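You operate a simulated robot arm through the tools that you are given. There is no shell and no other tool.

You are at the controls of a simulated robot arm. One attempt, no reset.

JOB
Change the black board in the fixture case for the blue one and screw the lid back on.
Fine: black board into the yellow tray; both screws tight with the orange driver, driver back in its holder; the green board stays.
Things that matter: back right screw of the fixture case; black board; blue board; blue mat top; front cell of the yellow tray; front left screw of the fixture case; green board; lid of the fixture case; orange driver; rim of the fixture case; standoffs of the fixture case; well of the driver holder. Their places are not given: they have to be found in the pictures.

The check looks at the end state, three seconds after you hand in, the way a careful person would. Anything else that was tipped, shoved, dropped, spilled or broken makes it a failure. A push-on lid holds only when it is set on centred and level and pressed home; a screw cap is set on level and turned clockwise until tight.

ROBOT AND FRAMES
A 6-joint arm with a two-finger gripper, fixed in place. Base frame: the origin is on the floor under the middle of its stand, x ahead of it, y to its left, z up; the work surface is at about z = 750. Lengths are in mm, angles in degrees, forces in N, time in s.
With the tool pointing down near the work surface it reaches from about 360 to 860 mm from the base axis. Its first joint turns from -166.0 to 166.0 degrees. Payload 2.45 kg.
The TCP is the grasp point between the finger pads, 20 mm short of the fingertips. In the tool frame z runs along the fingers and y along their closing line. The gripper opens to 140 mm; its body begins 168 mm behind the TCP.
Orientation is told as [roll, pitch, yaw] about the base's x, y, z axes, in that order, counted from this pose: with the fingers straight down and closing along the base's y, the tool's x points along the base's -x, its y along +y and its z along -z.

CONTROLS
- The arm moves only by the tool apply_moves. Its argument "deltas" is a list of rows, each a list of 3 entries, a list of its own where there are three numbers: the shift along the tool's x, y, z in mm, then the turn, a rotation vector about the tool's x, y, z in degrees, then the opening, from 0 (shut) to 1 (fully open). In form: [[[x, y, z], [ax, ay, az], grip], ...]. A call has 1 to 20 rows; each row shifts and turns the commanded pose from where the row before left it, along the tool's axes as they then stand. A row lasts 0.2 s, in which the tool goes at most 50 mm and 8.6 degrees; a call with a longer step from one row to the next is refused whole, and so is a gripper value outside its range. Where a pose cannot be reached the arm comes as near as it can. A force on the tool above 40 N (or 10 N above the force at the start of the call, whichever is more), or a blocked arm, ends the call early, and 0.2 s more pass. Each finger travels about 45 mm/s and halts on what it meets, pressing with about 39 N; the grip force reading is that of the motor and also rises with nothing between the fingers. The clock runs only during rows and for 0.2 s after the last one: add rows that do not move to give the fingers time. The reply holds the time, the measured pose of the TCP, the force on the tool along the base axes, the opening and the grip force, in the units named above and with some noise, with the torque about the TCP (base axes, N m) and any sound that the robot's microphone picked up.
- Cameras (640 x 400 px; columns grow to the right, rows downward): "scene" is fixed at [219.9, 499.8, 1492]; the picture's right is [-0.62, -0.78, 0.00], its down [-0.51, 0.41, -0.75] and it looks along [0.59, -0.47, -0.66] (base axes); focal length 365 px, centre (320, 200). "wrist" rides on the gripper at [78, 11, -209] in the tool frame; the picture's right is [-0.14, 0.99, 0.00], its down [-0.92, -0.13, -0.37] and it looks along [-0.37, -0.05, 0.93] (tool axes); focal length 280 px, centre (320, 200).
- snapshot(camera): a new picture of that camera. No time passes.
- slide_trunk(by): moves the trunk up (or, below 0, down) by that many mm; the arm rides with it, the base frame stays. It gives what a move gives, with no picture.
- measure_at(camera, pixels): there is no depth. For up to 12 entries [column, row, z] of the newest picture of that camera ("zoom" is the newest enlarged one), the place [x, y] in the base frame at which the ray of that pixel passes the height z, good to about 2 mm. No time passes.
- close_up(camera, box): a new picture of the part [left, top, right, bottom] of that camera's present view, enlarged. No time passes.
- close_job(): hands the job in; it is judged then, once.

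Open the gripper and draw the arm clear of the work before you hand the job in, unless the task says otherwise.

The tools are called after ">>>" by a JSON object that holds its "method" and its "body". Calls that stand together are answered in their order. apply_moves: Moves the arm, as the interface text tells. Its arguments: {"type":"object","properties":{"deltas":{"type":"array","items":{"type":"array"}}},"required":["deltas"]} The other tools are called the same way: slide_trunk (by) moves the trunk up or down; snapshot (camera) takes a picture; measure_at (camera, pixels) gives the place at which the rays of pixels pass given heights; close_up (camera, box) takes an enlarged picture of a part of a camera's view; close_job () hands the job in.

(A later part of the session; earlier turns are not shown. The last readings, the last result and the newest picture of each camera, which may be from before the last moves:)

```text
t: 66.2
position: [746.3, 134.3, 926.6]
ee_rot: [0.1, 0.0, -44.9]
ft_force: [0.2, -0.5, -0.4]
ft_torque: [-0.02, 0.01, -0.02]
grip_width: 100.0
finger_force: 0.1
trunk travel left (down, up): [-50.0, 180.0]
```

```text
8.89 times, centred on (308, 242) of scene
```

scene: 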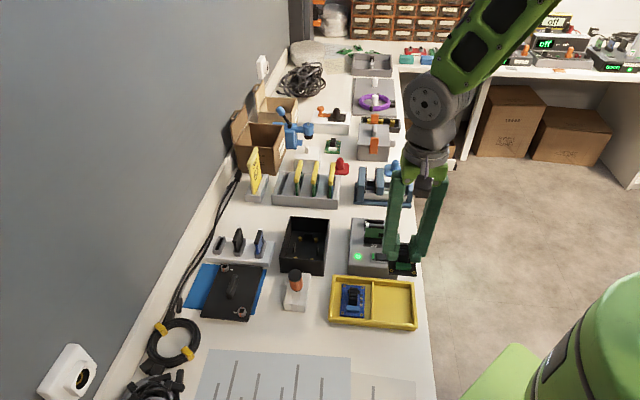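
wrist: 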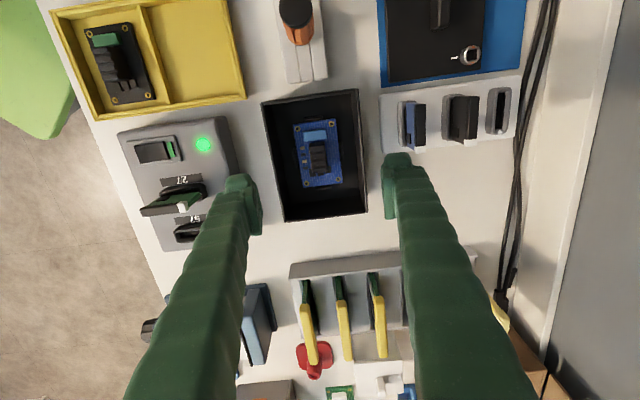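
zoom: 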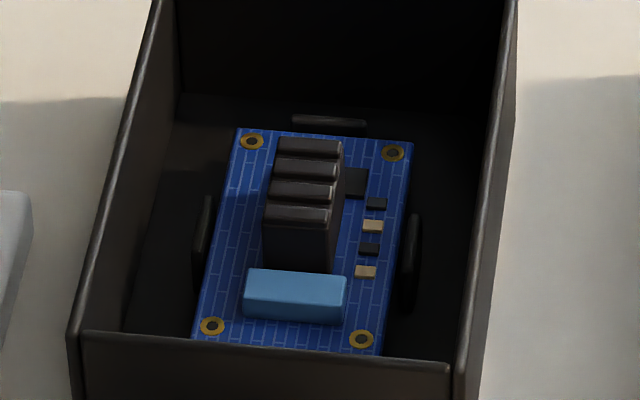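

The blue board sits flat between the four tabs exactly like the black one did. Now I measure the case rim precisely for the lid.

>>> {"method": "close_up", "body": {"camera": "wrist", "box": [250, 80, 380, 230]}}

>>> {"method": "close_up", "body": {"camera": "scene", "box": [272, 208, 337, 282]}}

```text
2.67 times, centred on (315, 155) of wrist
```

zoom: 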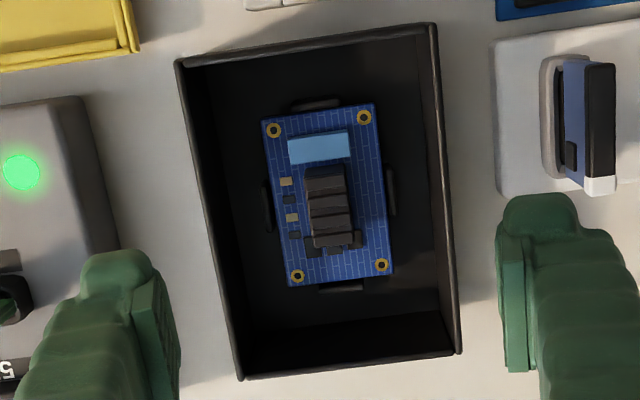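

```text
5.41 times, centred on (304, 245) of scene
```

zoom: 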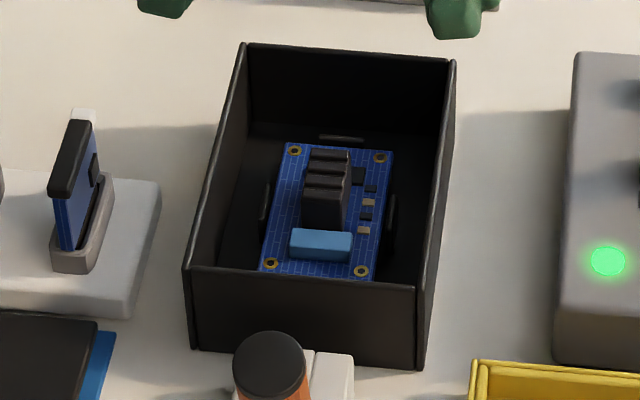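

>>> {"method": "measure_at", "body": {"camera": "wrist", "pixels": [[260.7, 103.3, 808], [260.7, 103.3, 808], [260.7, 103.3, 808], [358.4, 88.3, 808], [358.4, 88.3, 808], [358.4, 88.3, 808], [367.8, 212.3, 808], [367.8, 212.3, 808], [367.8, 212.3, 808], [285, 222.4, 808], [285, 222.4, 808], [285, 222.4, 808]]}}

>>> {"method": "measure_at", "body": {"camera": "scene", "pixels": [[323.8, 261.1, 808], [323.8, 261.1, 808], [323.8, 261.1, 808], [279, 257.6, 808], [279, 257.6, 808], [279, 257.6, 808], [289.2, 216, 808], [289.2, 216, 808], [289.2, 216, 808], [329.1, 219.1, 808], [329.1, 219.1, 808], [329.1, 219.1, 808]]}}

```text
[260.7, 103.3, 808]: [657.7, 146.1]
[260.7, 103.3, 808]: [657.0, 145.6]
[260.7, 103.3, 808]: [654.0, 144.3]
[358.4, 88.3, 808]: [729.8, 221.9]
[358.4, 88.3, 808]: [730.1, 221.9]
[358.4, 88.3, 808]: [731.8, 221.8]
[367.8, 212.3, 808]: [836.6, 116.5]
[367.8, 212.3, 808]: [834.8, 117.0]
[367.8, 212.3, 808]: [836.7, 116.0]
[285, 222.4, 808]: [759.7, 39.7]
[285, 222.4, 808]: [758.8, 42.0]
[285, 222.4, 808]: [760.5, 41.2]
```

```text
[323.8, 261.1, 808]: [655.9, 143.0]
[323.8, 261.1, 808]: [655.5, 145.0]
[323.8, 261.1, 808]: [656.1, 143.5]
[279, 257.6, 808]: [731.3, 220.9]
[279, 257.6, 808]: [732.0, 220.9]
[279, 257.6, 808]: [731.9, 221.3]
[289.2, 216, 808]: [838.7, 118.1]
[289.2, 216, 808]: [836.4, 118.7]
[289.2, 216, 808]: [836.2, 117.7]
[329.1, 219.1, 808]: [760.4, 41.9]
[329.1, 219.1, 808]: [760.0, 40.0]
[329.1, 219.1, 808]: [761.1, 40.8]
```

Both cameras agree: rim top at z=808, centre (746.0,131.0), long axis at -44.8°. I go back to the lid on the mat.

>>> {"method": "apply_moves", "body": {"deltas": [[[25.4, 25.1, 0], [0, 0, 0], 0.8], [[25.4, 25.1, 0], [0, 0, 0], 0.6], [[25.4, 25.1, 0], [0, 0, 0], 0.5], [[25.4, 25.1, 0], [0, 0, 0], 0.4], [[25.4, 25.1, 0], [0, 0, 0], 0.36], [[25.2, 25.0, 0], [0, 0, 0], 0.36], [[0, 0, 30], [0, 0, 0], 0.36], [[0, 0, 0], [0, 0, 0], 0.36], [[0, 0, 0], [0, 0, 0], 0.36]]}}

>>> {"method": "snapshot", "body": {"camera": "wrist"}}

>>> {"method": "close_up", "body": {"camera": "wrist", "box": [250, 80, 390, 220]}}

>>> {"method": "close_up", "body": {"camera": "scene", "box": [195, 240, 285, 330]}}

```text
t: 68.2
position: [741.9, 347.2, 894.3]
ee_rot: [0.0, 0.0, -44.9]
ft_force: [-0.7, -0.2, -0.3]
ft_torque: [0.01, -0.03, 0.06]
grip_width: 50.4
finger_force: 0.1
trunk travel left (down, up): [-50.0, 180.0]
```

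```text
taken
```

wrist: 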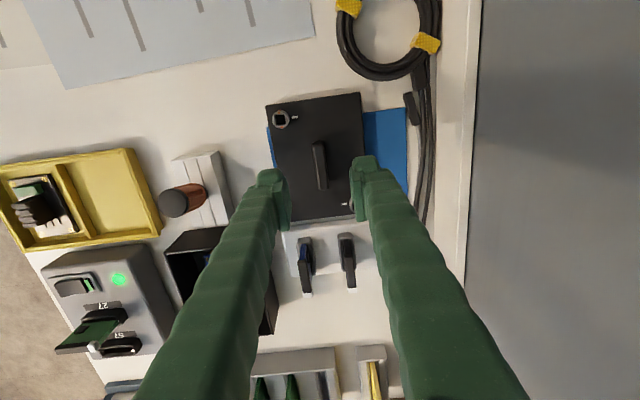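

```text
2.86 times, centred on (320, 150) of wrist
```

zoom: 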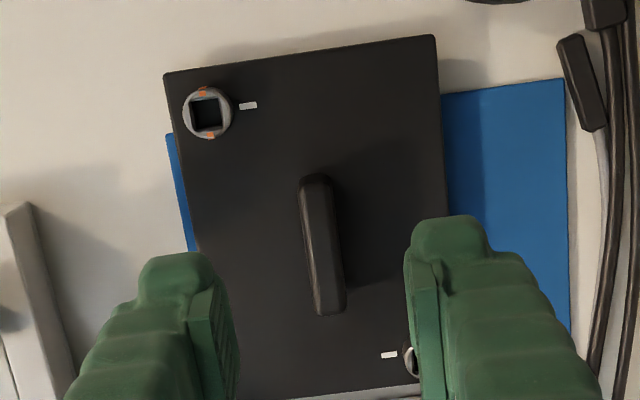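

```text
4.44 times, centred on (240, 285) of scene
```

zoom: 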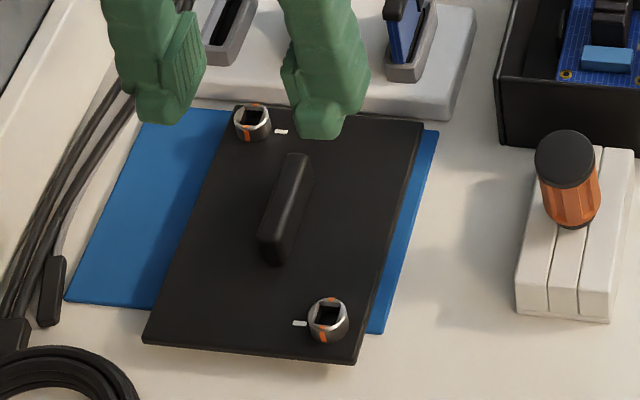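

The lid lies as placed with the handle between the fingers. I descend to the same grasp height (z≈791.5) and close.

>>> {"method": "apply_moves", "body": {"deltas": [[[-1.5, 0.5, 35], [0, 0, 0], 0.36], [[0, 0, 38], [0, 0, 0], 0.36], [[0, 0, 30], [0, 0, 0], 0.36], [[0, 0, 0], [0, 0, 0], 0.36]]}}

>>> {"method": "close_up", "body": {"camera": "wrist", "box": [250, 110, 390, 250]}}

>>> {"method": "apply_moves", "body": {"deltas": [[[0, 0, 0], [0, 0, 0], 0.2], [[0, 0, 0], [0, 0, 0], 0.1], [[0, 0, 0], [0, 0, 0], 0.0], [[0, 0, 0], [0, 0, 0], 0.0], [[0, 0, 0], [0, 0, 0], 0.0]]}}

>>> {"method": "close_up", "body": {"camera": "wrist", "box": [250, 110, 390, 250]}}

```text
t: 69.2
position: [746.5, 344.4, 789.6]
ee_rot: [0.0, 0.0, -44.9]
ft_force: [-0.3, 0.4, 0.6]
ft_torque: [0.02, 0.02, -0.03]
grip_width: 50.3
finger_force: 0.1
trunk travel left (down, up): [-50.0, 180.0]
```

```text
2.86 times, centred on (320, 180) of wrist
```

zoom: 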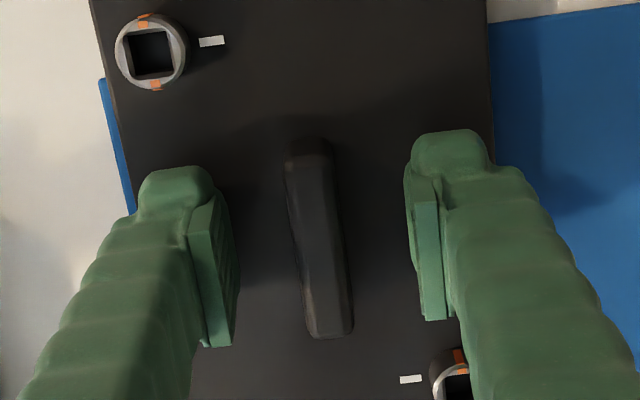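

```text
t: 70.4
position: [746.0, 346.2, 791.8]
ee_rot: [0.0, -0.1, -44.9]
ft_force: [0.5, -0.1, 0.2]
ft_torque: [0.01, 0.01, 0.0]
grip_width: 12.7
finger_force: 39.0
trunk travel left (down, up): [-50.0, 180.0]
```

```text
2.86 times, centred on (320, 180) of wrist
```

zoom: 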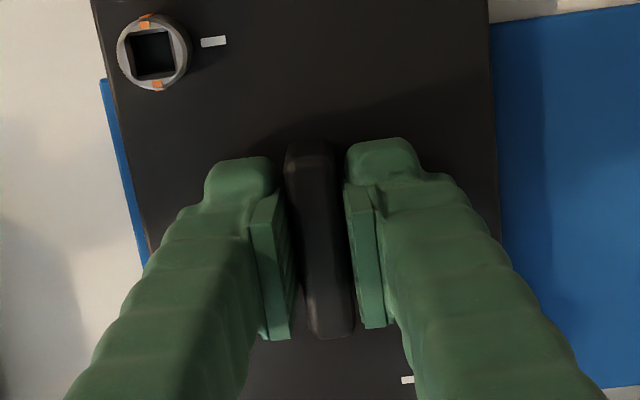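

Gripped at 12.7 mm. I lift the lid and carry it back over the case.

>>> {"method": "apply_moves", "body": {"deltas": [[[0, 0, -8], [0, 0, 0], 0.0], [[0, 0, -15], [0, 0, 0], 0.0], [[0, 0, -30], [0, 0, 0], 0.0], [[0, 0, -40], [0, 0, 0], 0.0], [[0, 0, -40], [0, 0, 0], 0.0], [[-15, -15, 0], [0, 0, 0], 0.0], [[-27, -27, 0], [0, 0, 0], 0.0], [[-27, -27, 0], [0, 0, 0], 0.0], [[-27, -27, 0], [0, 0, 0], 0.0], [[-27, -27, 0], [0, 0, 0], 0.0], [[-20, -20, 0], [0, 0, 0], 0.0], [[-9.5, -9.5, 0], [0, 0, 0], 0.0], [[0, 0, 0], [0, 0, 0], 0.0]]}}

>>> {"method": "snapshot", "body": {"camera": "wrist"}}

>>> {"method": "close_up", "body": {"camera": "scene", "box": [255, 160, 355, 290]}}

```text
t: 73.2
position: [746.4, 130.7, 923.9]
ee_rot: [0.0, 0.0, -44.9]
ft_force: [-0.5, -0.2, -0.2]
ft_torque: [-0.01, 0.02, -0.02]
grip_width: 12.7
finger_force: 39.3
trunk travel left (down, up): [-50.0, 180.0]
```

```text
taken
```

wrist: 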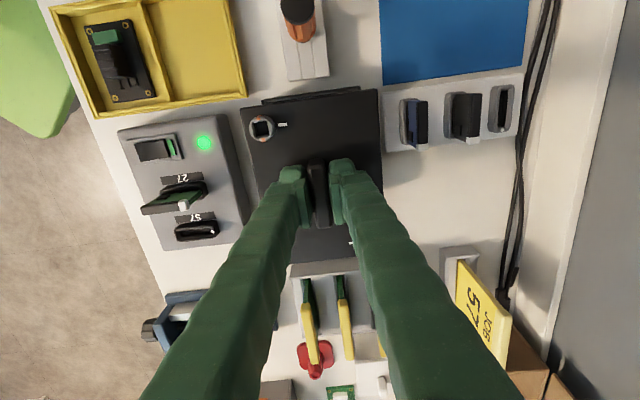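

```text
3.08 times, centred on (305, 225) of scene
```

zoom: 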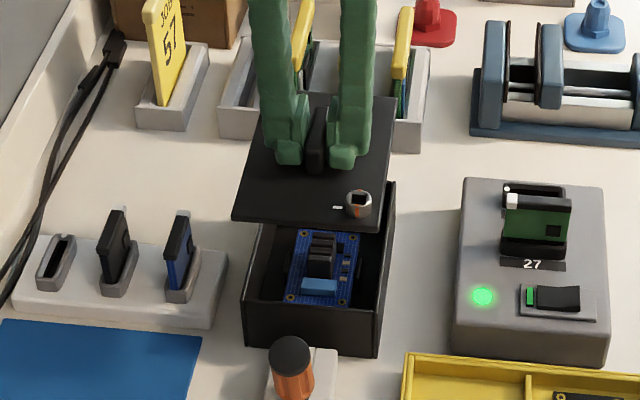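

I lower the lid to about 15 mm above the rim and compare lid and rim corners.

>>> {"method": "apply_moves", "body": {"deltas": [[[0, 0, 35], [0, 0, 0], 0.0], [[0, 0, 25], [0, 0, 0], 0.0], [[0, 0, 0], [0, 0, 0], 0.0]]}}

>>> {"method": "snapshot", "body": {"camera": "wrist"}}

>>> {"method": "close_up", "body": {"camera": "scene", "box": [272, 200, 337, 282]}}

>>> {"method": "close_up", "body": {"camera": "wrist", "box": [220, 70, 420, 290]}}

```text
t: 74.0
position: [743.7, 130.3, 865.5]
ee_rot: [0.0, 0.1, -44.9]
ft_force: [-0.2, -0.2, -0.8]
ft_torque: [-0.01, -0.01, 0.0]
grip_width: 12.7
finger_force: 38.7
trunk travel left (down, up): [-50.0, 180.0]
```

```text
taken
```

wrist: 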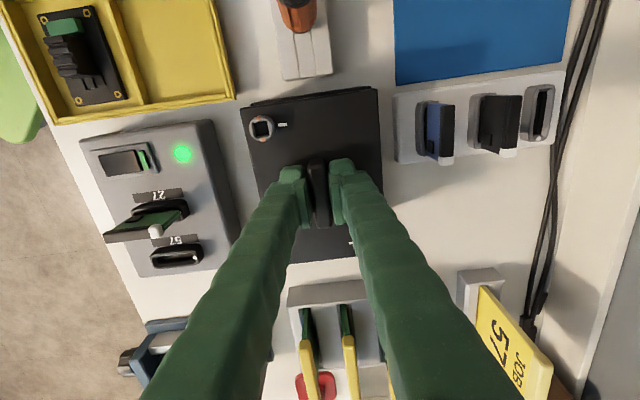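

```text
4.88 times, centred on (304, 241) of scene
```

zoom: 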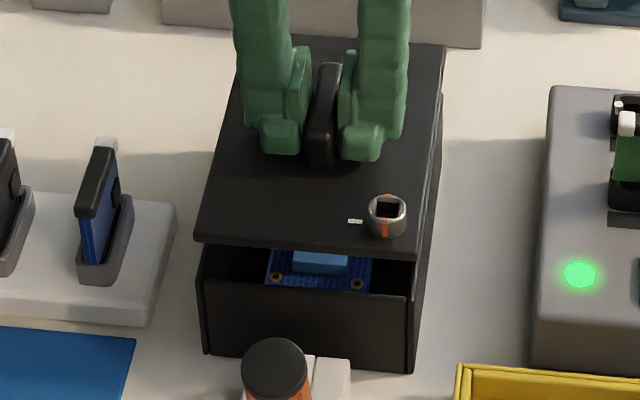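

```text
1.82 times, centred on (320, 180) of wrist
```

zoom: 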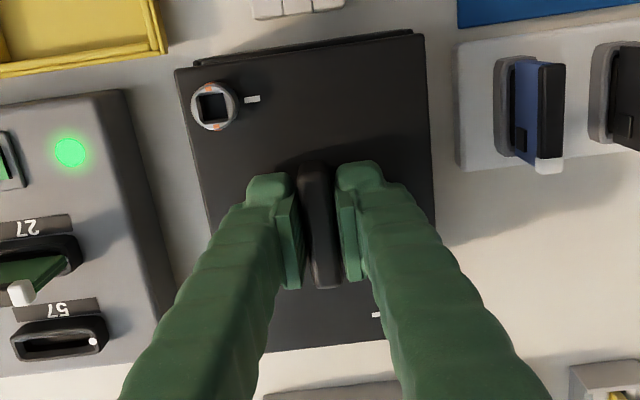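

>>> {"method": "close_up", "body": {"camera": "wrist", "box": [232, 78, 292, 128]}}

>>> {"method": "close_up", "body": {"camera": "wrist", "box": [345, 75, 395, 115]}}

>>> {"method": "close_up", "body": {"camera": "wrist", "box": [270, 235, 330, 275]}}

>>> {"method": "close_up", "body": {"camera": "scene", "box": [276, 240, 336, 280]}}

>>> {"method": "close_up", "body": {"camera": "scene", "box": [306, 200, 342, 224]}}

```text
8.00 times, centred on (262, 103) of wrist
```

zoom: 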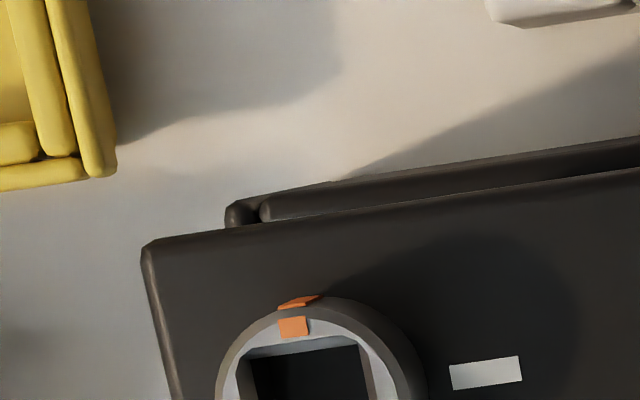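

```text
10.00 times, centred on (370, 95) of wrist
```

zoom: 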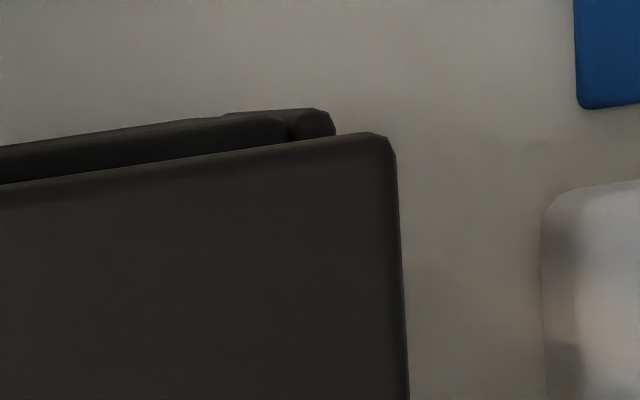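

```text
10.00 times, centred on (300, 255) of wrist
```

zoom: 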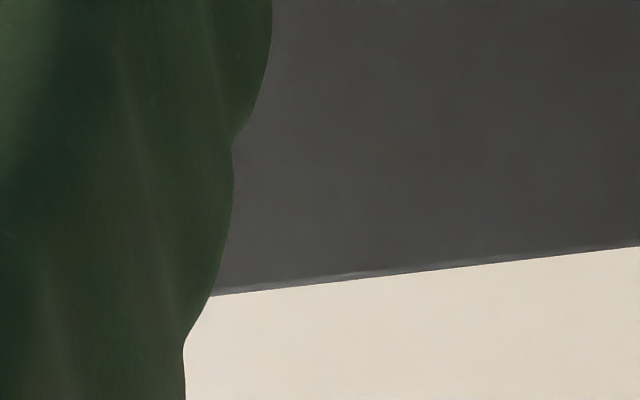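

```text
10.00 times, centred on (306, 260) of scene
```

zoom: 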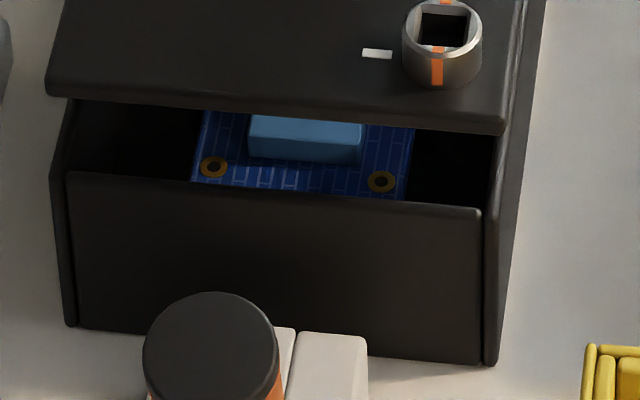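

```text
16.00 times, centred on (324, 212) of scene
```

zoom: 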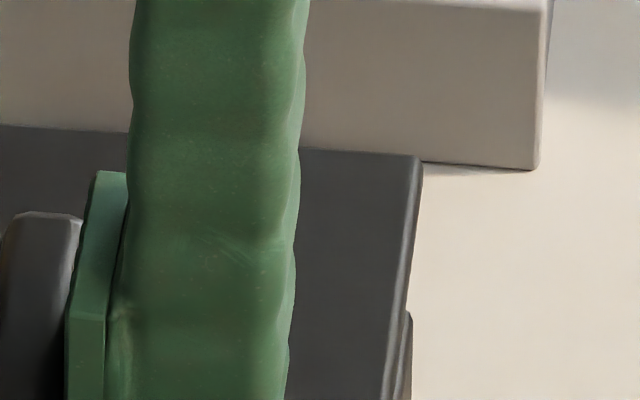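

I use measure_at (exact model) for lid corners at z=838 and rim corners at z=808.

>>> {"method": "measure_at", "body": {"camera": "wrist", "pixels": [[240.1, 108.4, 838], [240.1, 108.4, 838], [240.1, 108.4, 838], [377.2, 88.7, 838], [377.2, 88.7, 838], [377.2, 88.7, 838], [289, 264.5, 838], [289, 264.5, 838], [289, 264.5, 838], [332, 259.6, 838], [332, 259.6, 838], [332, 259.6, 838]]}}

>>> {"method": "measure_at", "body": {"camera": "wrist", "pixels": [[251, 103.6, 808], [251, 103.6, 808], [251, 103.6, 808], [251, 103.6, 808], [371, 86, 808], [371, 86, 808], [371, 86, 808], [371, 86, 808], [320, 195, 865.5], [320, 195, 865.5], [320, 195, 865.5], [320, 195, 865.5]]}}

>>> {"method": "measure_at", "body": {"camera": "scene", "pixels": [[330.2, 209.7, 838], [330.2, 209.7, 838], [330.2, 209.7, 838], [324.7, 252.5, 835], [324.7, 252.5, 835], [324.7, 252.5, 835], [278.7, 249.0, 835], [278.7, 249.0, 835], [278.7, 249.0, 835]]}}

```text
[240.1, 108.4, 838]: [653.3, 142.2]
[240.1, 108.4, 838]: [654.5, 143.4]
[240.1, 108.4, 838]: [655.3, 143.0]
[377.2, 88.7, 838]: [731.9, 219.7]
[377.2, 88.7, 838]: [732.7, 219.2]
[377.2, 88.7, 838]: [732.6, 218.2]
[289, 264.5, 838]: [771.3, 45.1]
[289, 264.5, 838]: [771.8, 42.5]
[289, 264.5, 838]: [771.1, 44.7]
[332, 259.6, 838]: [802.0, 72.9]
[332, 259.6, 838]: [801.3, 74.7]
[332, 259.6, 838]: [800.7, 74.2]
```

```text
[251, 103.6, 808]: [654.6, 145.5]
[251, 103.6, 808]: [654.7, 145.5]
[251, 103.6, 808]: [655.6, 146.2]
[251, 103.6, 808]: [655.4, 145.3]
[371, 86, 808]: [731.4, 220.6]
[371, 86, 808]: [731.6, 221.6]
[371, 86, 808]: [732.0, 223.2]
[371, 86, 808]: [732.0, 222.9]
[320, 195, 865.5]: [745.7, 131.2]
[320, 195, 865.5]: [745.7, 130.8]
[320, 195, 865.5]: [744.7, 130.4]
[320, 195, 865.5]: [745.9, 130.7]
```

```text
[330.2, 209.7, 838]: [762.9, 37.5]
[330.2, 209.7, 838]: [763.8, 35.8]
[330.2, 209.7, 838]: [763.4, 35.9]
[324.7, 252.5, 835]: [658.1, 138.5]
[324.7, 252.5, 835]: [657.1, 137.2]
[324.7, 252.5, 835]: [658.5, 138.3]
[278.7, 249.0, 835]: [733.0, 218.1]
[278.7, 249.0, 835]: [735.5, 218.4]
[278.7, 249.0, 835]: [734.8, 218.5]
```

The lid's centre is off by about +3.4 mm along v and -1.6 mm along u from the rim centre. I correct (tool x +3.3, y +1.6) and lower to just above the rim, then compare again.

>>> {"method": "apply_moves", "body": {"deltas": [[[3.3, 1.6, 0], [0, 0, 0], 0.0], [[0, 0, 8], [0, 0, 0], 0.0], [[0, 0, 5], [0, 0, 0], 0.0], [[0, 0, 0], [0, 0, 0], 0.0]]}}

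>>> {"method": "snapshot", "body": {"camera": "wrist"}}

>>> {"method": "close_up", "body": {"camera": "scene", "box": [272, 235, 336, 280]}}

>>> {"method": "close_up", "body": {"camera": "wrist", "box": [232, 70, 392, 130]}}

>>> {"method": "close_up", "body": {"camera": "scene", "box": [306, 200, 342, 224]}}

```text
t: 75.0
position: [744.9, 133.2, 851.9]
ee_rot: [0.0, 0.0, -45.0]
ft_force: [0.2, 0.7, -0.4]
ft_torque: [0.01, -0.01, -0.03]
grip_width: 12.2
finger_force: 38.9
trunk travel left (down, up): [-50.0, 180.0]
```

```text
taken
```

wrist: 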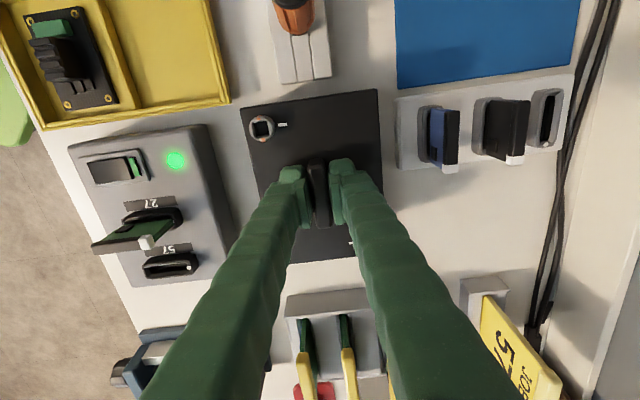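

```text
8.89 times, centred on (304, 258) of scene
```

zoom: 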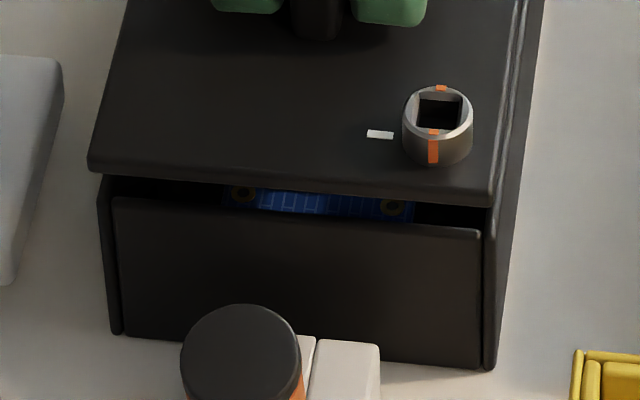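

```text
4.00 times, centred on (312, 100) of wrist
```

zoom: 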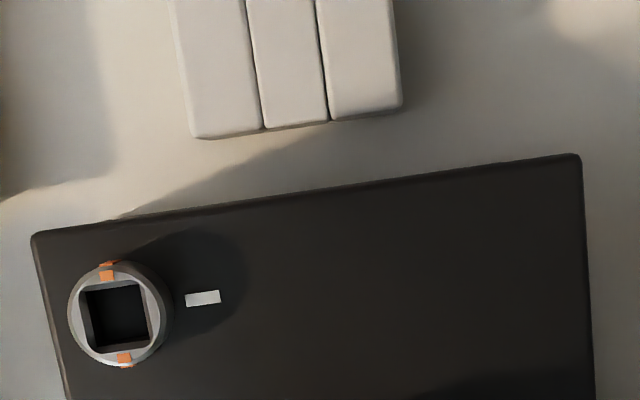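

```text
16.00 times, centred on (324, 212) of scene
```

zoom: 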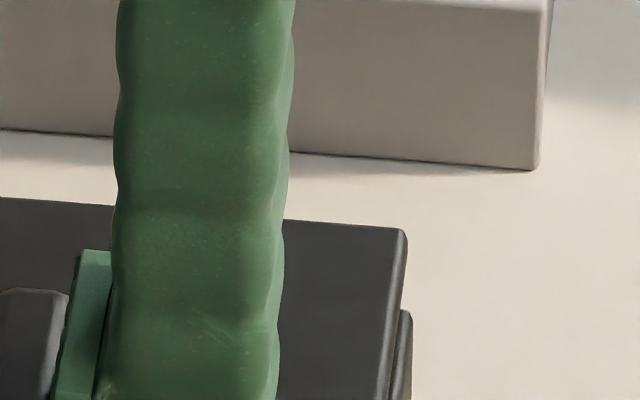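

>>> {"method": "measure_at", "body": {"camera": "scene", "pixels": [[278.5, 253.5, 824.5], [278.5, 253.5, 824.5], [278.5, 253.5, 824.5], [278.5, 253.5, 824.5], [323.1, 257.1, 824.5], [323.1, 257.1, 824.5], [323.1, 257.1, 824.5], [323.1, 257.1, 824.5], [329.25, 214, 824.5], [329.25, 214, 824.5], [329.25, 214, 824.5], [329.25, 214, 824.5]]}}

>>> {"method": "close_up", "body": {"camera": "wrist", "box": [270, 235, 330, 275]}}

>>> {"method": "measure_at", "body": {"camera": "wrist", "pixels": [[240.25, 108.5, 824.5], [240.25, 108.5, 824.5], [240.25, 108.5, 824.5], [240.25, 108.5, 824.5], [377, 88.75, 824.5], [377, 88.75, 824.5], [377, 88.75, 824.5], [377, 88.75, 824.5], [332, 259.6, 824.5], [332, 259.6, 824.5], [332, 259.6, 824.5], [332, 259.6, 824.5]]}}

```text
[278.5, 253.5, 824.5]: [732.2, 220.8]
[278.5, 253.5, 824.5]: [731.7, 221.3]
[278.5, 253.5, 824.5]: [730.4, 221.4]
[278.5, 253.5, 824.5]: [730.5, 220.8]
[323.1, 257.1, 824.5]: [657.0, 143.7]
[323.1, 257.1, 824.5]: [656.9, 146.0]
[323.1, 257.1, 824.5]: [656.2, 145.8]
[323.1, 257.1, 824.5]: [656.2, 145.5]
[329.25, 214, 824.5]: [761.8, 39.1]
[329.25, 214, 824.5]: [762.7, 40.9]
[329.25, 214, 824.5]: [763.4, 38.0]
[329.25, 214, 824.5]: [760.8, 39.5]
```

```text
10.00 times, centred on (300, 255) of wrist
```

zoom: 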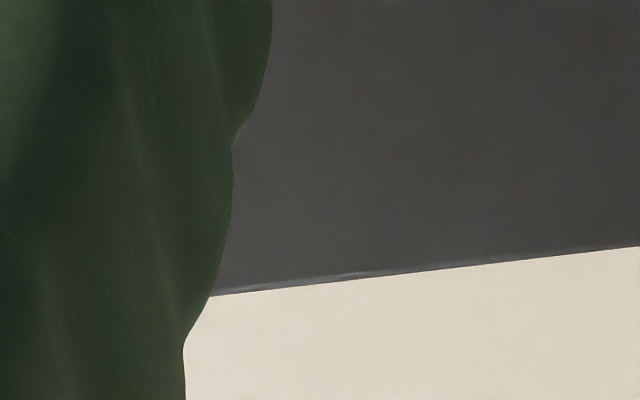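

```text
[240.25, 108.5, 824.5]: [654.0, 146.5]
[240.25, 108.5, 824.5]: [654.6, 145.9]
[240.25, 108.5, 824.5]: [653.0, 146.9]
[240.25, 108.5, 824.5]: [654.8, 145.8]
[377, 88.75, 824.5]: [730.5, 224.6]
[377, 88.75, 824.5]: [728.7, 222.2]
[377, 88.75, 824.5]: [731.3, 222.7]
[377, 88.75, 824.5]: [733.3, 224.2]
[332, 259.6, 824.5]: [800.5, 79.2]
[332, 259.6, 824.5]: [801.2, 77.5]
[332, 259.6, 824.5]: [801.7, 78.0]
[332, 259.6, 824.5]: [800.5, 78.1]
```

The lid is now centred within about 0.7 mm and parallel. I nudge 0.5 mm and lower in small steps, watching for the lip to enter.

>>> {"method": "apply_moves", "body": {"deltas": [[[0.5, -0.2, 0], [0, 0, 0], 0.0], [[0, 0, 3], [0, 0, 0], 0.0], [[0, 0, 2], [0, 0, 0], 0.0], [[0, 0, 1.5], [0, 0, 0], 0.0], [[0, 0, 0], [0, 0, 0], 0.0]]}}

>>> {"method": "close_up", "body": {"camera": "scene", "box": [272, 235, 336, 280]}}

```text
t: 76.2
position: [744.6, 134.4, 845.8]
ee_rot: [0.0, 0.1, -44.9]
ft_force: [0.7, 0.8, -0.7]
ft_torque: [0.01, -0.03, 0.03]
grip_width: 12.6
finger_force: 38.5
trunk travel left (down, up): [-50.0, 180.0]
```

```text
8.89 times, centred on (304, 258) of scene
```

zoom: 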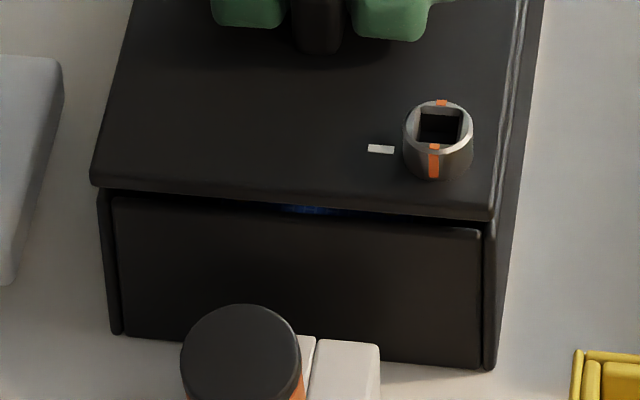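

No contact at 845.8, already lower than when the lip sat on the rim, so it has entered. I continue down.

>>> {"method": "apply_moves", "body": {"deltas": [[[0, 0, 1.5], [0, 0, 0], 0.0], [[0, 0, 1.5], [0, 0, 0], 0.0], [[0, 0, 1.5], [0, 0, 0], 0.0], [[0, 0, 1], [0, 0, 0], 0.0], [[0, 0, 0], [0, 0, 0], 0.0]]}}

>>> {"method": "close_up", "body": {"camera": "scene", "box": [272, 235, 336, 280]}}

```text
t: 77.4
position: [745.2, 135.9, 838.3]
ee_rot: [0.0, 0.0, -44.9]
ft_force: [0.0, -0.3, -1.3]
ft_torque: [0.01, 0.02, -0.03]
grip_width: 12.5
finger_force: 39.0
trunk travel left (down, up): [-50.0, 180.0]
```

```text
8.89 times, centred on (304, 258) of scene
```

zoom: 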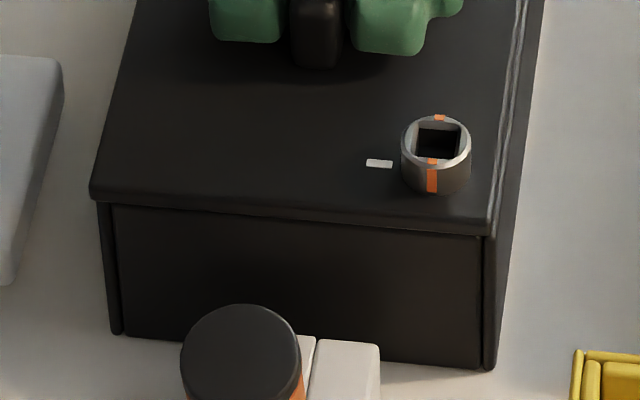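

>>> {"method": "apply_moves", "body": {"deltas": [[[0, 0, 1], [0, 0, 0], 0.0], [[0, 0, 1], [0, 0, 0], 0.0], [[0, 0, 0], [0, 0, 0], 0.0]]}}

>>> {"method": "close_up", "body": {"camera": "scene", "box": [272, 205, 337, 282]}}

>>> {"method": "close_up", "body": {"camera": "wrist", "box": [232, 70, 392, 130]}}

```text
t: 78.2
position: [744.4, 134.2, 839.2]
ee_rot: [0.1, -0.2, -44.9]
ft_force: [-0.7, 2.1, 10.3]
ft_torque: [0.23, 0.23, -0.05]
grip_width: 12.7
finger_force: 38.8
trunk travel left (down, up): [-50.0, 180.0]
```

```text
5.19 times, centred on (304, 244) of scene
```

zoom: 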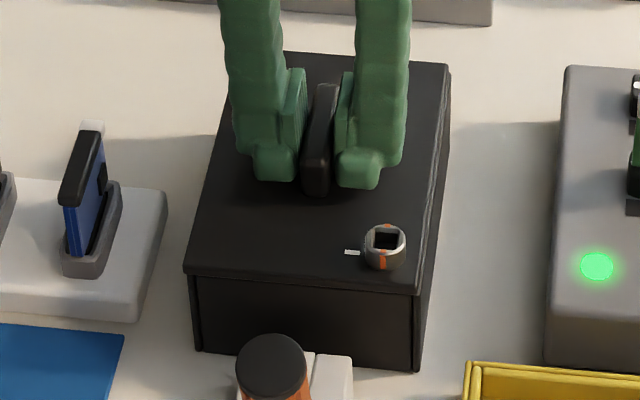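

```text
4.00 times, centred on (312, 100) of wrist
```

zoom: 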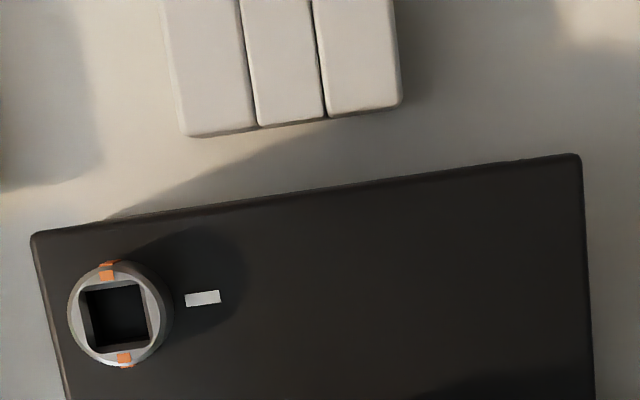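

10 N at z≈839: the lid is seated as at the start. I release and rise to inspect.

>>> {"method": "apply_moves", "body": {"deltas": [[[0, 0, -0.3], [0, 0, 0], 0.1], [[0, 0, 0], [0, 0, 0], 0.25], [[0, 0, 0], [0, 0, 0], 0.35], [[0, 0, 0], [0, 0, 0], 0.35], [[0, 0, -20], [0, 0, 0], 0.35], [[0, 0, -40], [0, 0, 0], 0.35], [[0, 0, -40], [0, 0, 0], 0.7], [[0, 0, -20], [0, 0, 0], 1.0], [[0, 0, 0], [0, 0, 0], 1.0], [[0, 0, 0], [0, 0, 0], 1.0]]}}

>>> {"method": "snapshot", "body": {"camera": "wrist"}}

>>> {"method": "close_up", "body": {"camera": "scene", "box": [272, 205, 337, 282]}}

>>> {"method": "close_up", "body": {"camera": "wrist", "box": [250, 80, 380, 230]}}

```text
t: 80.4
position: [744.1, 134.0, 960.5]
ee_rot: [0.0, 0.1, -44.9]
ft_force: [0.3, -0.3, 0.0]
ft_torque: [-0.03, 0.01, 0.03]
grip_width: 136.3
finger_force: 0.1
trunk travel left (down, up): [-50.0, 180.0]
```

```text
taken
```

wrist: 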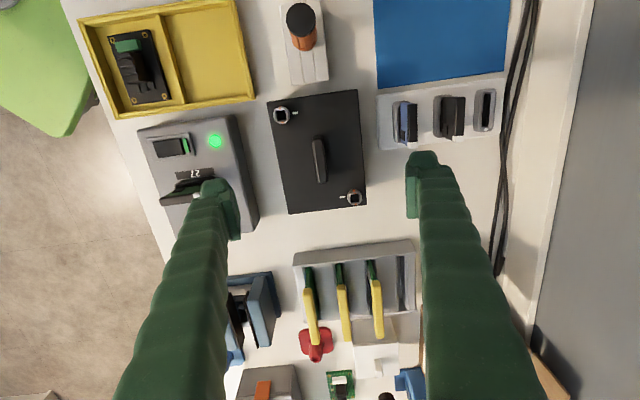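

```text
5.19 times, centred on (304, 244) of scene
```

zoom: 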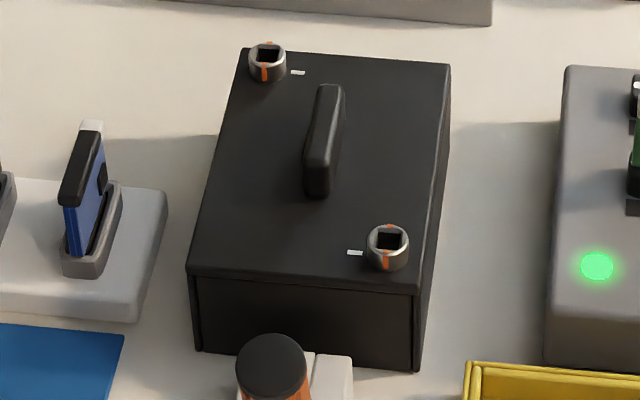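

```text
2.67 times, centred on (315, 155) of wrist
```

zoom: 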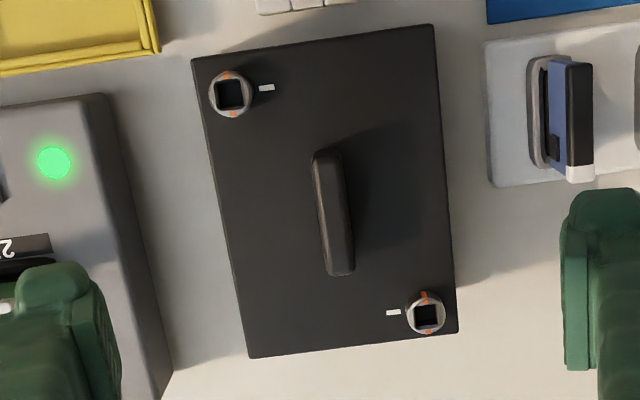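

The lid sits level and centred on the case, as at the start. Since the screws did not turn counter-clockwise and the lid was loose, they must be at their open stop and need clockwise turning. I go over the driver and turn to yaw +45, so closing along the holder's length straightens its lean.

>>> {"method": "apply_moves", "body": {"deltas": [[[44.4, -0.4, 0], [0, 0, 0], 0.6], [[44.4, -0.4, 0], [0, 0, 0], 0.5], [[44.4, -0.4, 0], [0, 0, 0], 0.45], [[0, 0, 0], [0, 0, -8.2], 0.45], [[0, 0, 0], [0, 0, -8.2], 0.45], [[0, 0, 0], [0, 0, -8.2], 0.45], [[0, 0, 0], [0, 0, -8.2], 0.45], [[0, 0, 0], [0, 0, -8.2], 0.45], [[0, 0, 0], [0, 0, -8.2], 0.45], [[0, 0, 0], [0, 0, -8.2], 0.45], [[0, 0, 0], [0, 0, -8.2], 0.45], [[0, 0, 0], [0, 0, -8.2], 0.45], [[0, 0, 0], [0, 0, -8.2], 0.45], [[0, 0, 0], [0, 0, -8.0], 0.45], [[0, 0, 25], [0, 0, 0], 0.45], [[0, 0, 0], [0, 0, 0], 0.45]]}}

>>> {"method": "snapshot", "body": {"camera": "wrist"}}

>>> {"method": "close_up", "body": {"camera": "wrist", "box": [270, 110, 370, 230]}}

>>> {"method": "close_up", "body": {"camera": "scene", "box": [270, 250, 325, 315]}}

```text
t: 83.8
position: [650.1, 225.6, 932.1]
ee_rot: [0.0, 0.0, 45.2]
ft_force: [-0.2, -0.1, -0.2]
ft_torque: [-0.02, 0.07, -0.01]
grip_width: 63.0
finger_force: 0.1
trunk travel left (down, up): [-50.0, 180.0]
```

```text
taken
```

wrist: 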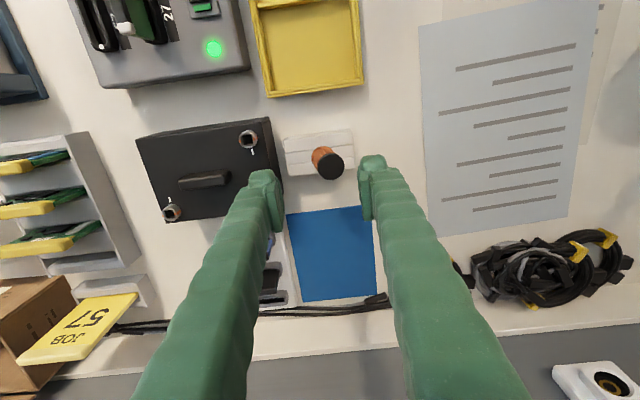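

```text
3.33 times, centred on (320, 170) of wrist
```

zoom: 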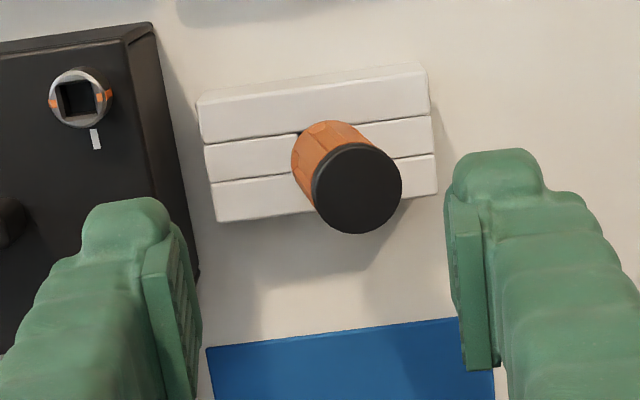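

```text
6.15 times, centred on (298, 282) of scene
```

zoom: 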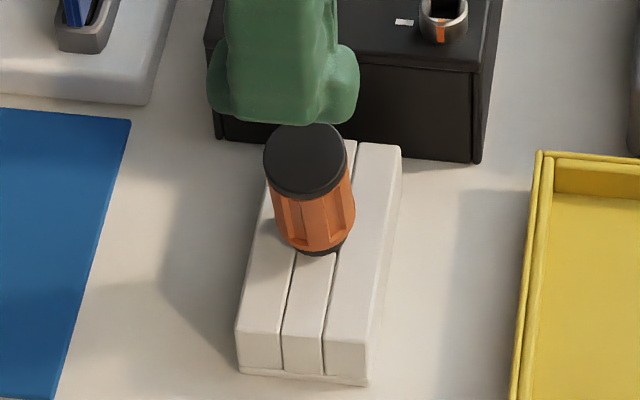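

>>> {"method": "measure_at", "body": {"camera": "wrist", "pixels": [[331.1, 166.4, 835], [331.1, 166.4, 835], [331.1, 166.4, 835], [331.1, 166.4, 850], [331.1, 166.4, 850], [331.1, 166.4, 850], [316, 150, 785], [316, 150, 785]]}}

>>> {"method": "measure_at", "body": {"camera": "scene", "pixels": [[295.6, 274.7, 835], [295.6, 274.7, 835], [295.6, 274.7, 835], [295.6, 274.7, 850], [295.6, 274.7, 850], [295.6, 274.7, 850]]}}

```text
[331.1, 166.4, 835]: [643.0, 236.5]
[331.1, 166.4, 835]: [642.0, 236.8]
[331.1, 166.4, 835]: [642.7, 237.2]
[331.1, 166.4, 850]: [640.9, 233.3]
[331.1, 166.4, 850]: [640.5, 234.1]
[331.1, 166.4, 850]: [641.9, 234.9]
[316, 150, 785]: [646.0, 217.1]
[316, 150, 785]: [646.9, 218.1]
```

```text
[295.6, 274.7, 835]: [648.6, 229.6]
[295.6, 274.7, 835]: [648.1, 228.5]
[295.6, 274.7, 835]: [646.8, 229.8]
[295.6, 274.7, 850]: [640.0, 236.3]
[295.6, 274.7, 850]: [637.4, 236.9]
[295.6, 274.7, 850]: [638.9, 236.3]
```

The cap leans about 11 mm toward -v (base stays in the well). I check the exact TCP position by averaging before descending around it.

>>> {"method": "measure_at", "body": {"camera": "wrist", "pixels": [[320, 195, 932], [320, 195, 932], [320, 195, 932], [320, 195, 932], [320, 195, 932], [320, 195, 932], [303, 141, 780], [303, 141, 780], [303, 141, 780], [340, 148, 780], [340, 148, 780], [340, 148, 780]]}}

>>> {"method": "apply_moves", "body": {"deltas": [[[0, 0, 0], [0, 0, 0], 0.45]]}}

>>> {"method": "apply_moves", "body": {"deltas": [[[0, 0, 0], [0, 0, 0], 0.45]]}}

>>> {"method": "close_up", "body": {"camera": "wrist", "box": [280, 125, 370, 195]}}

```text
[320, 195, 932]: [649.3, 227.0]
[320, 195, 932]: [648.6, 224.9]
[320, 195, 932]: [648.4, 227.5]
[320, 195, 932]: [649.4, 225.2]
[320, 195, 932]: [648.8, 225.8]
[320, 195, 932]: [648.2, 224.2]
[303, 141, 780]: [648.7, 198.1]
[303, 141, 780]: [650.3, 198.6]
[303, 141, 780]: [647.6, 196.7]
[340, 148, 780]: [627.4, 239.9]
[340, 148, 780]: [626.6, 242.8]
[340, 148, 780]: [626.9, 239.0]
```

```text
t: 84.2
position: [649.4, 225.6, 932.4]
ee_rot: [-0.1, 0.0, 45.2]
ft_force: [1.1, -0.7, 0.2]
ft_torque: [0.0, 0.0, -0.01]
grip_width: 63.0
finger_force: 0.0
trunk travel left (down, up): [-50.0, 180.0]
```

```text
t: 84.6
position: [649.5, 226.5, 932.0]
ee_rot: [-0.1, 0.0, 45.0]
ft_force: [0.1, -0.3, 0.0]
ft_torque: [-0.03, 0.01, -0.01]
grip_width: 62.8
finger_force: 0.1
trunk travel left (down, up): [-50.0, 180.0]
```

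```text
5.71 times, centred on (325, 160) of wrist
```

zoom: 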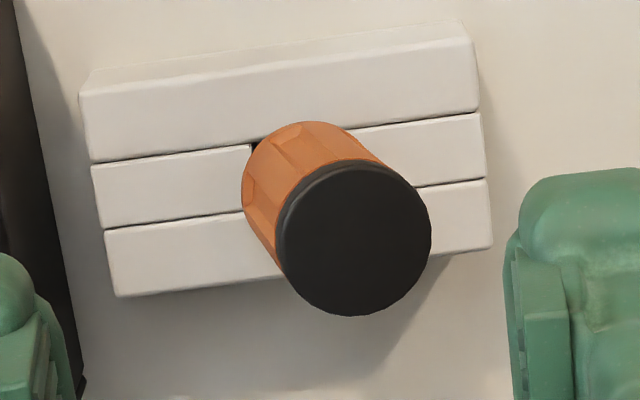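

TCP is at (649.4,225.9), the well centre at about (649.9,226.5). I shift 0.8 mm and descend around the leaning driver with 63 mm opening.

>>> {"method": "apply_moves", "body": {"deltas": [[[-0.8, 0, 35], [0, 0, 0], 0.45], [[0, 0, 30], [0, 0, 0], 0.45], [[0, 0, 25], [0, 0, 0], 0.45], [[0, 0, 20], [0, 0, 0], 0.45], [[0, 0, 0], [0, 0, 0], 0.45]]}}

>>> {"method": "close_up", "body": {"camera": "wrist", "box": [260, 110, 380, 240]}}

>>> {"method": "close_up", "body": {"camera": "scene", "box": [270, 240, 330, 310]}}

```text
t: 85.8
position: [649.8, 228.1, 823.4]
ee_rot: [0.0, 0.0, 45.2]
ft_force: [-0.3, 0.0, -0.2]
ft_torque: [-0.01, 0.02, 0.01]
grip_width: 63.1
finger_force: 0.1
trunk travel left (down, up): [-50.0, 180.0]
```

```text
3.08 times, centred on (320, 175) of wrist
```

zoom: 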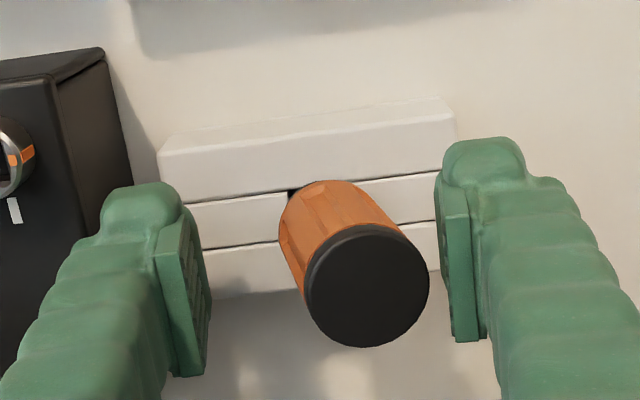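

```text
5.71 times, centred on (300, 275) of scene
```

zoom: 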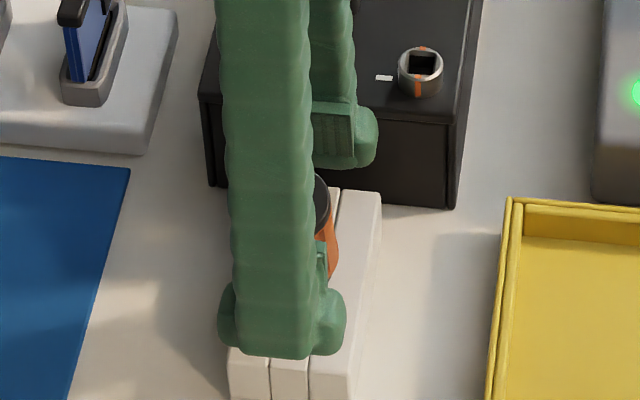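

The fingers straddle the leaning driver, clear of the case. I close to straighten and grip it.

>>> {"method": "apply_moves", "body": {"deltas": [[[0, 0, 0], [0, 0, 0], 0.38], [[0, 0, 0], [0, 0, 0], 0.31], [[0, 0, 0], [0, 0, 0], 0.25], [[0, 0, 0], [0, 0, 0], 0.2], [[0, 0, 0], [0, 0, 0], 0.1], [[0, 0, 0], [0, 0, 0], 0.0], [[0, 0, 0], [0, 0, 0], 0.0]]}}

>>> {"method": "close_up", "body": {"camera": "wrist", "box": [260, 110, 380, 240]}}

>>> {"method": "close_up", "body": {"camera": "scene", "box": [270, 240, 330, 310]}}

```text
t: 87.4
position: [648.7, 227.7, 822.9]
ee_rot: [0.0, 0.0, 45.1]
ft_force: [1.1, -0.5, 0.9]
ft_torque: [-0.01, -0.01, 0.03]
grip_width: 27.9
finger_force: 39.7
trunk travel left (down, up): [-50.0, 180.0]
```

```text
3.08 times, centred on (320, 175) of wrist
```

zoom: 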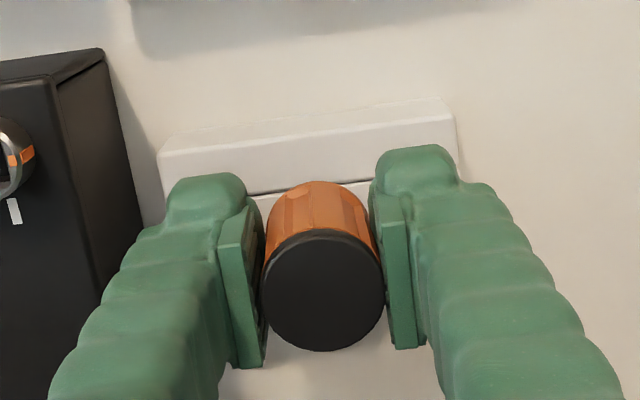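

```text
5.71 times, centred on (300, 275) of scene
```

zoom: 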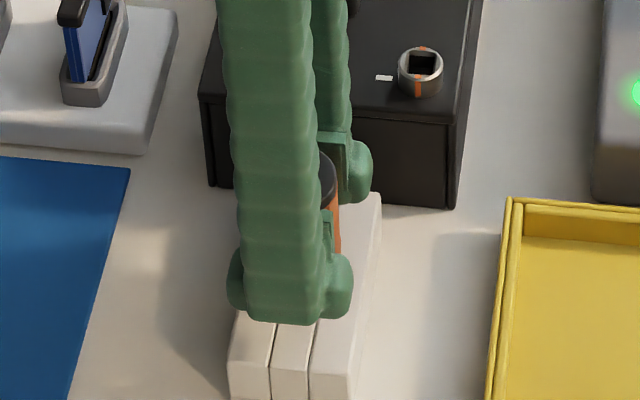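

Gripped upright at 27.9 mm. I lift the driver out and inspect its geometry in the hand.

>>> {"method": "apply_moves", "body": {"deltas": [[[0, 0, -10], [0, 0, 0], 0.0], [[0, 0, -20], [0, 0, 0], 0.0], [[0, 0, -35], [0, 0, 0], 0.0], [[0, 0, -35], [0, 0, 0], 0.0], [[0, 0, 0], [0, 0, 0], 0.0]]}}

>>> {"method": "snapshot", "body": {"camera": "wrist"}}

>>> {"method": "close_up", "body": {"camera": "wrist", "box": [280, 140, 360, 230]}}

>>> {"method": "close_up", "body": {"camera": "wrist", "box": [304, 155, 336, 180]}}

>>> {"method": "close_up", "body": {"camera": "scene", "box": [275, 220, 325, 280]}}

```text
t: 88.6
position: [647.6, 228.2, 923.7]
ee_rot: [0.0, -0.1, 45.1]
ft_force: [0.7, -0.1, -0.4]
ft_torque: [-0.03, -0.01, 0.01]
grip_width: 28.1
finger_force: 39.1
trunk travel left (down, up): [-50.0, 180.0]
```

```text
taken
```

wrist: 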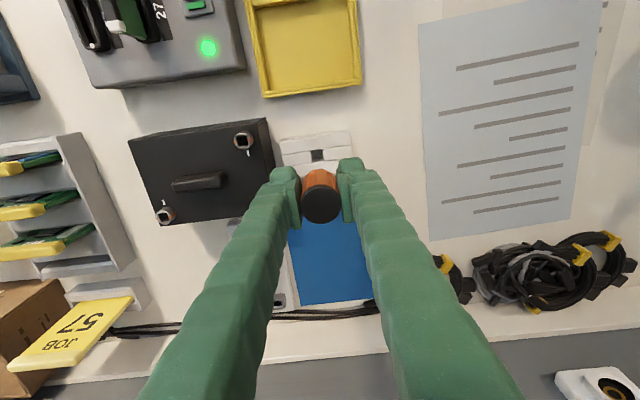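

```text
4.44 times, centred on (320, 185) of wrist
```

zoom: 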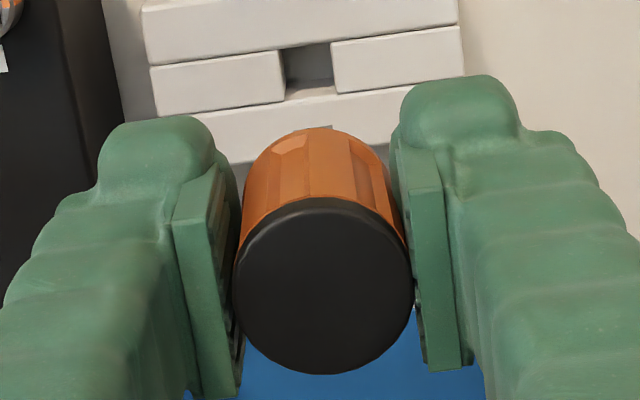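

```text
16.00 times, centred on (320, 168) of wrist
```

zoom: 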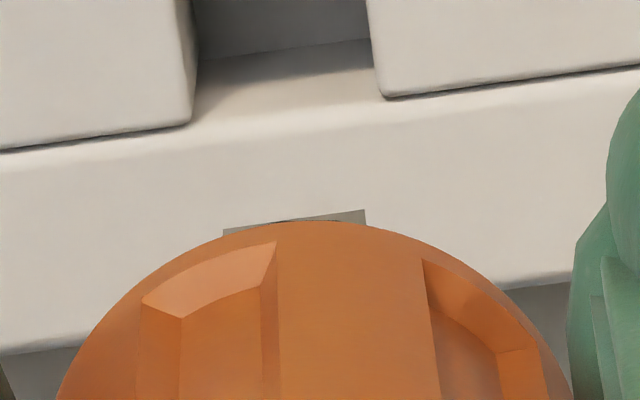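

```text
6.67 times, centred on (300, 250) of scene
```

zoom: 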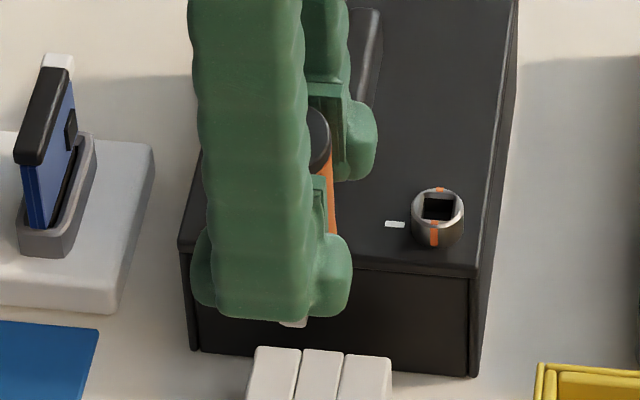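

I measure the re-seated lid's screw heads in both views for the new targets.

>>> {"method": "close_up", "body": {"camera": "wrist", "box": [150, 110, 270, 230]}}

>>> {"method": "measure_at", "body": {"camera": "scene", "pixels": [[317.5, 250.4, 822], [317.5, 250.4, 822], [317.5, 250.4, 822], [317.5, 250.4, 822], [317.5, 250.4, 822], [317.5, 250.4, 822]]}}

```text
3.33 times, centred on (210, 170) of wrist
```

zoom: 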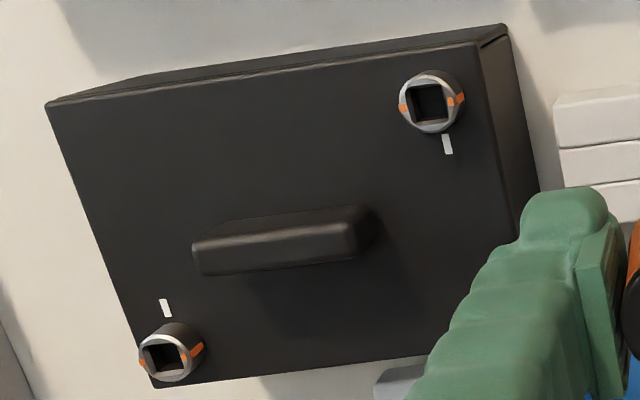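

```text
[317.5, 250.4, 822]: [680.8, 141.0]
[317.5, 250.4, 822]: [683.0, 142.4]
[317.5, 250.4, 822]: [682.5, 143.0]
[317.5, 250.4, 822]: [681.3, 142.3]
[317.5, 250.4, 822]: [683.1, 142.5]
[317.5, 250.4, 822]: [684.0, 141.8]
```

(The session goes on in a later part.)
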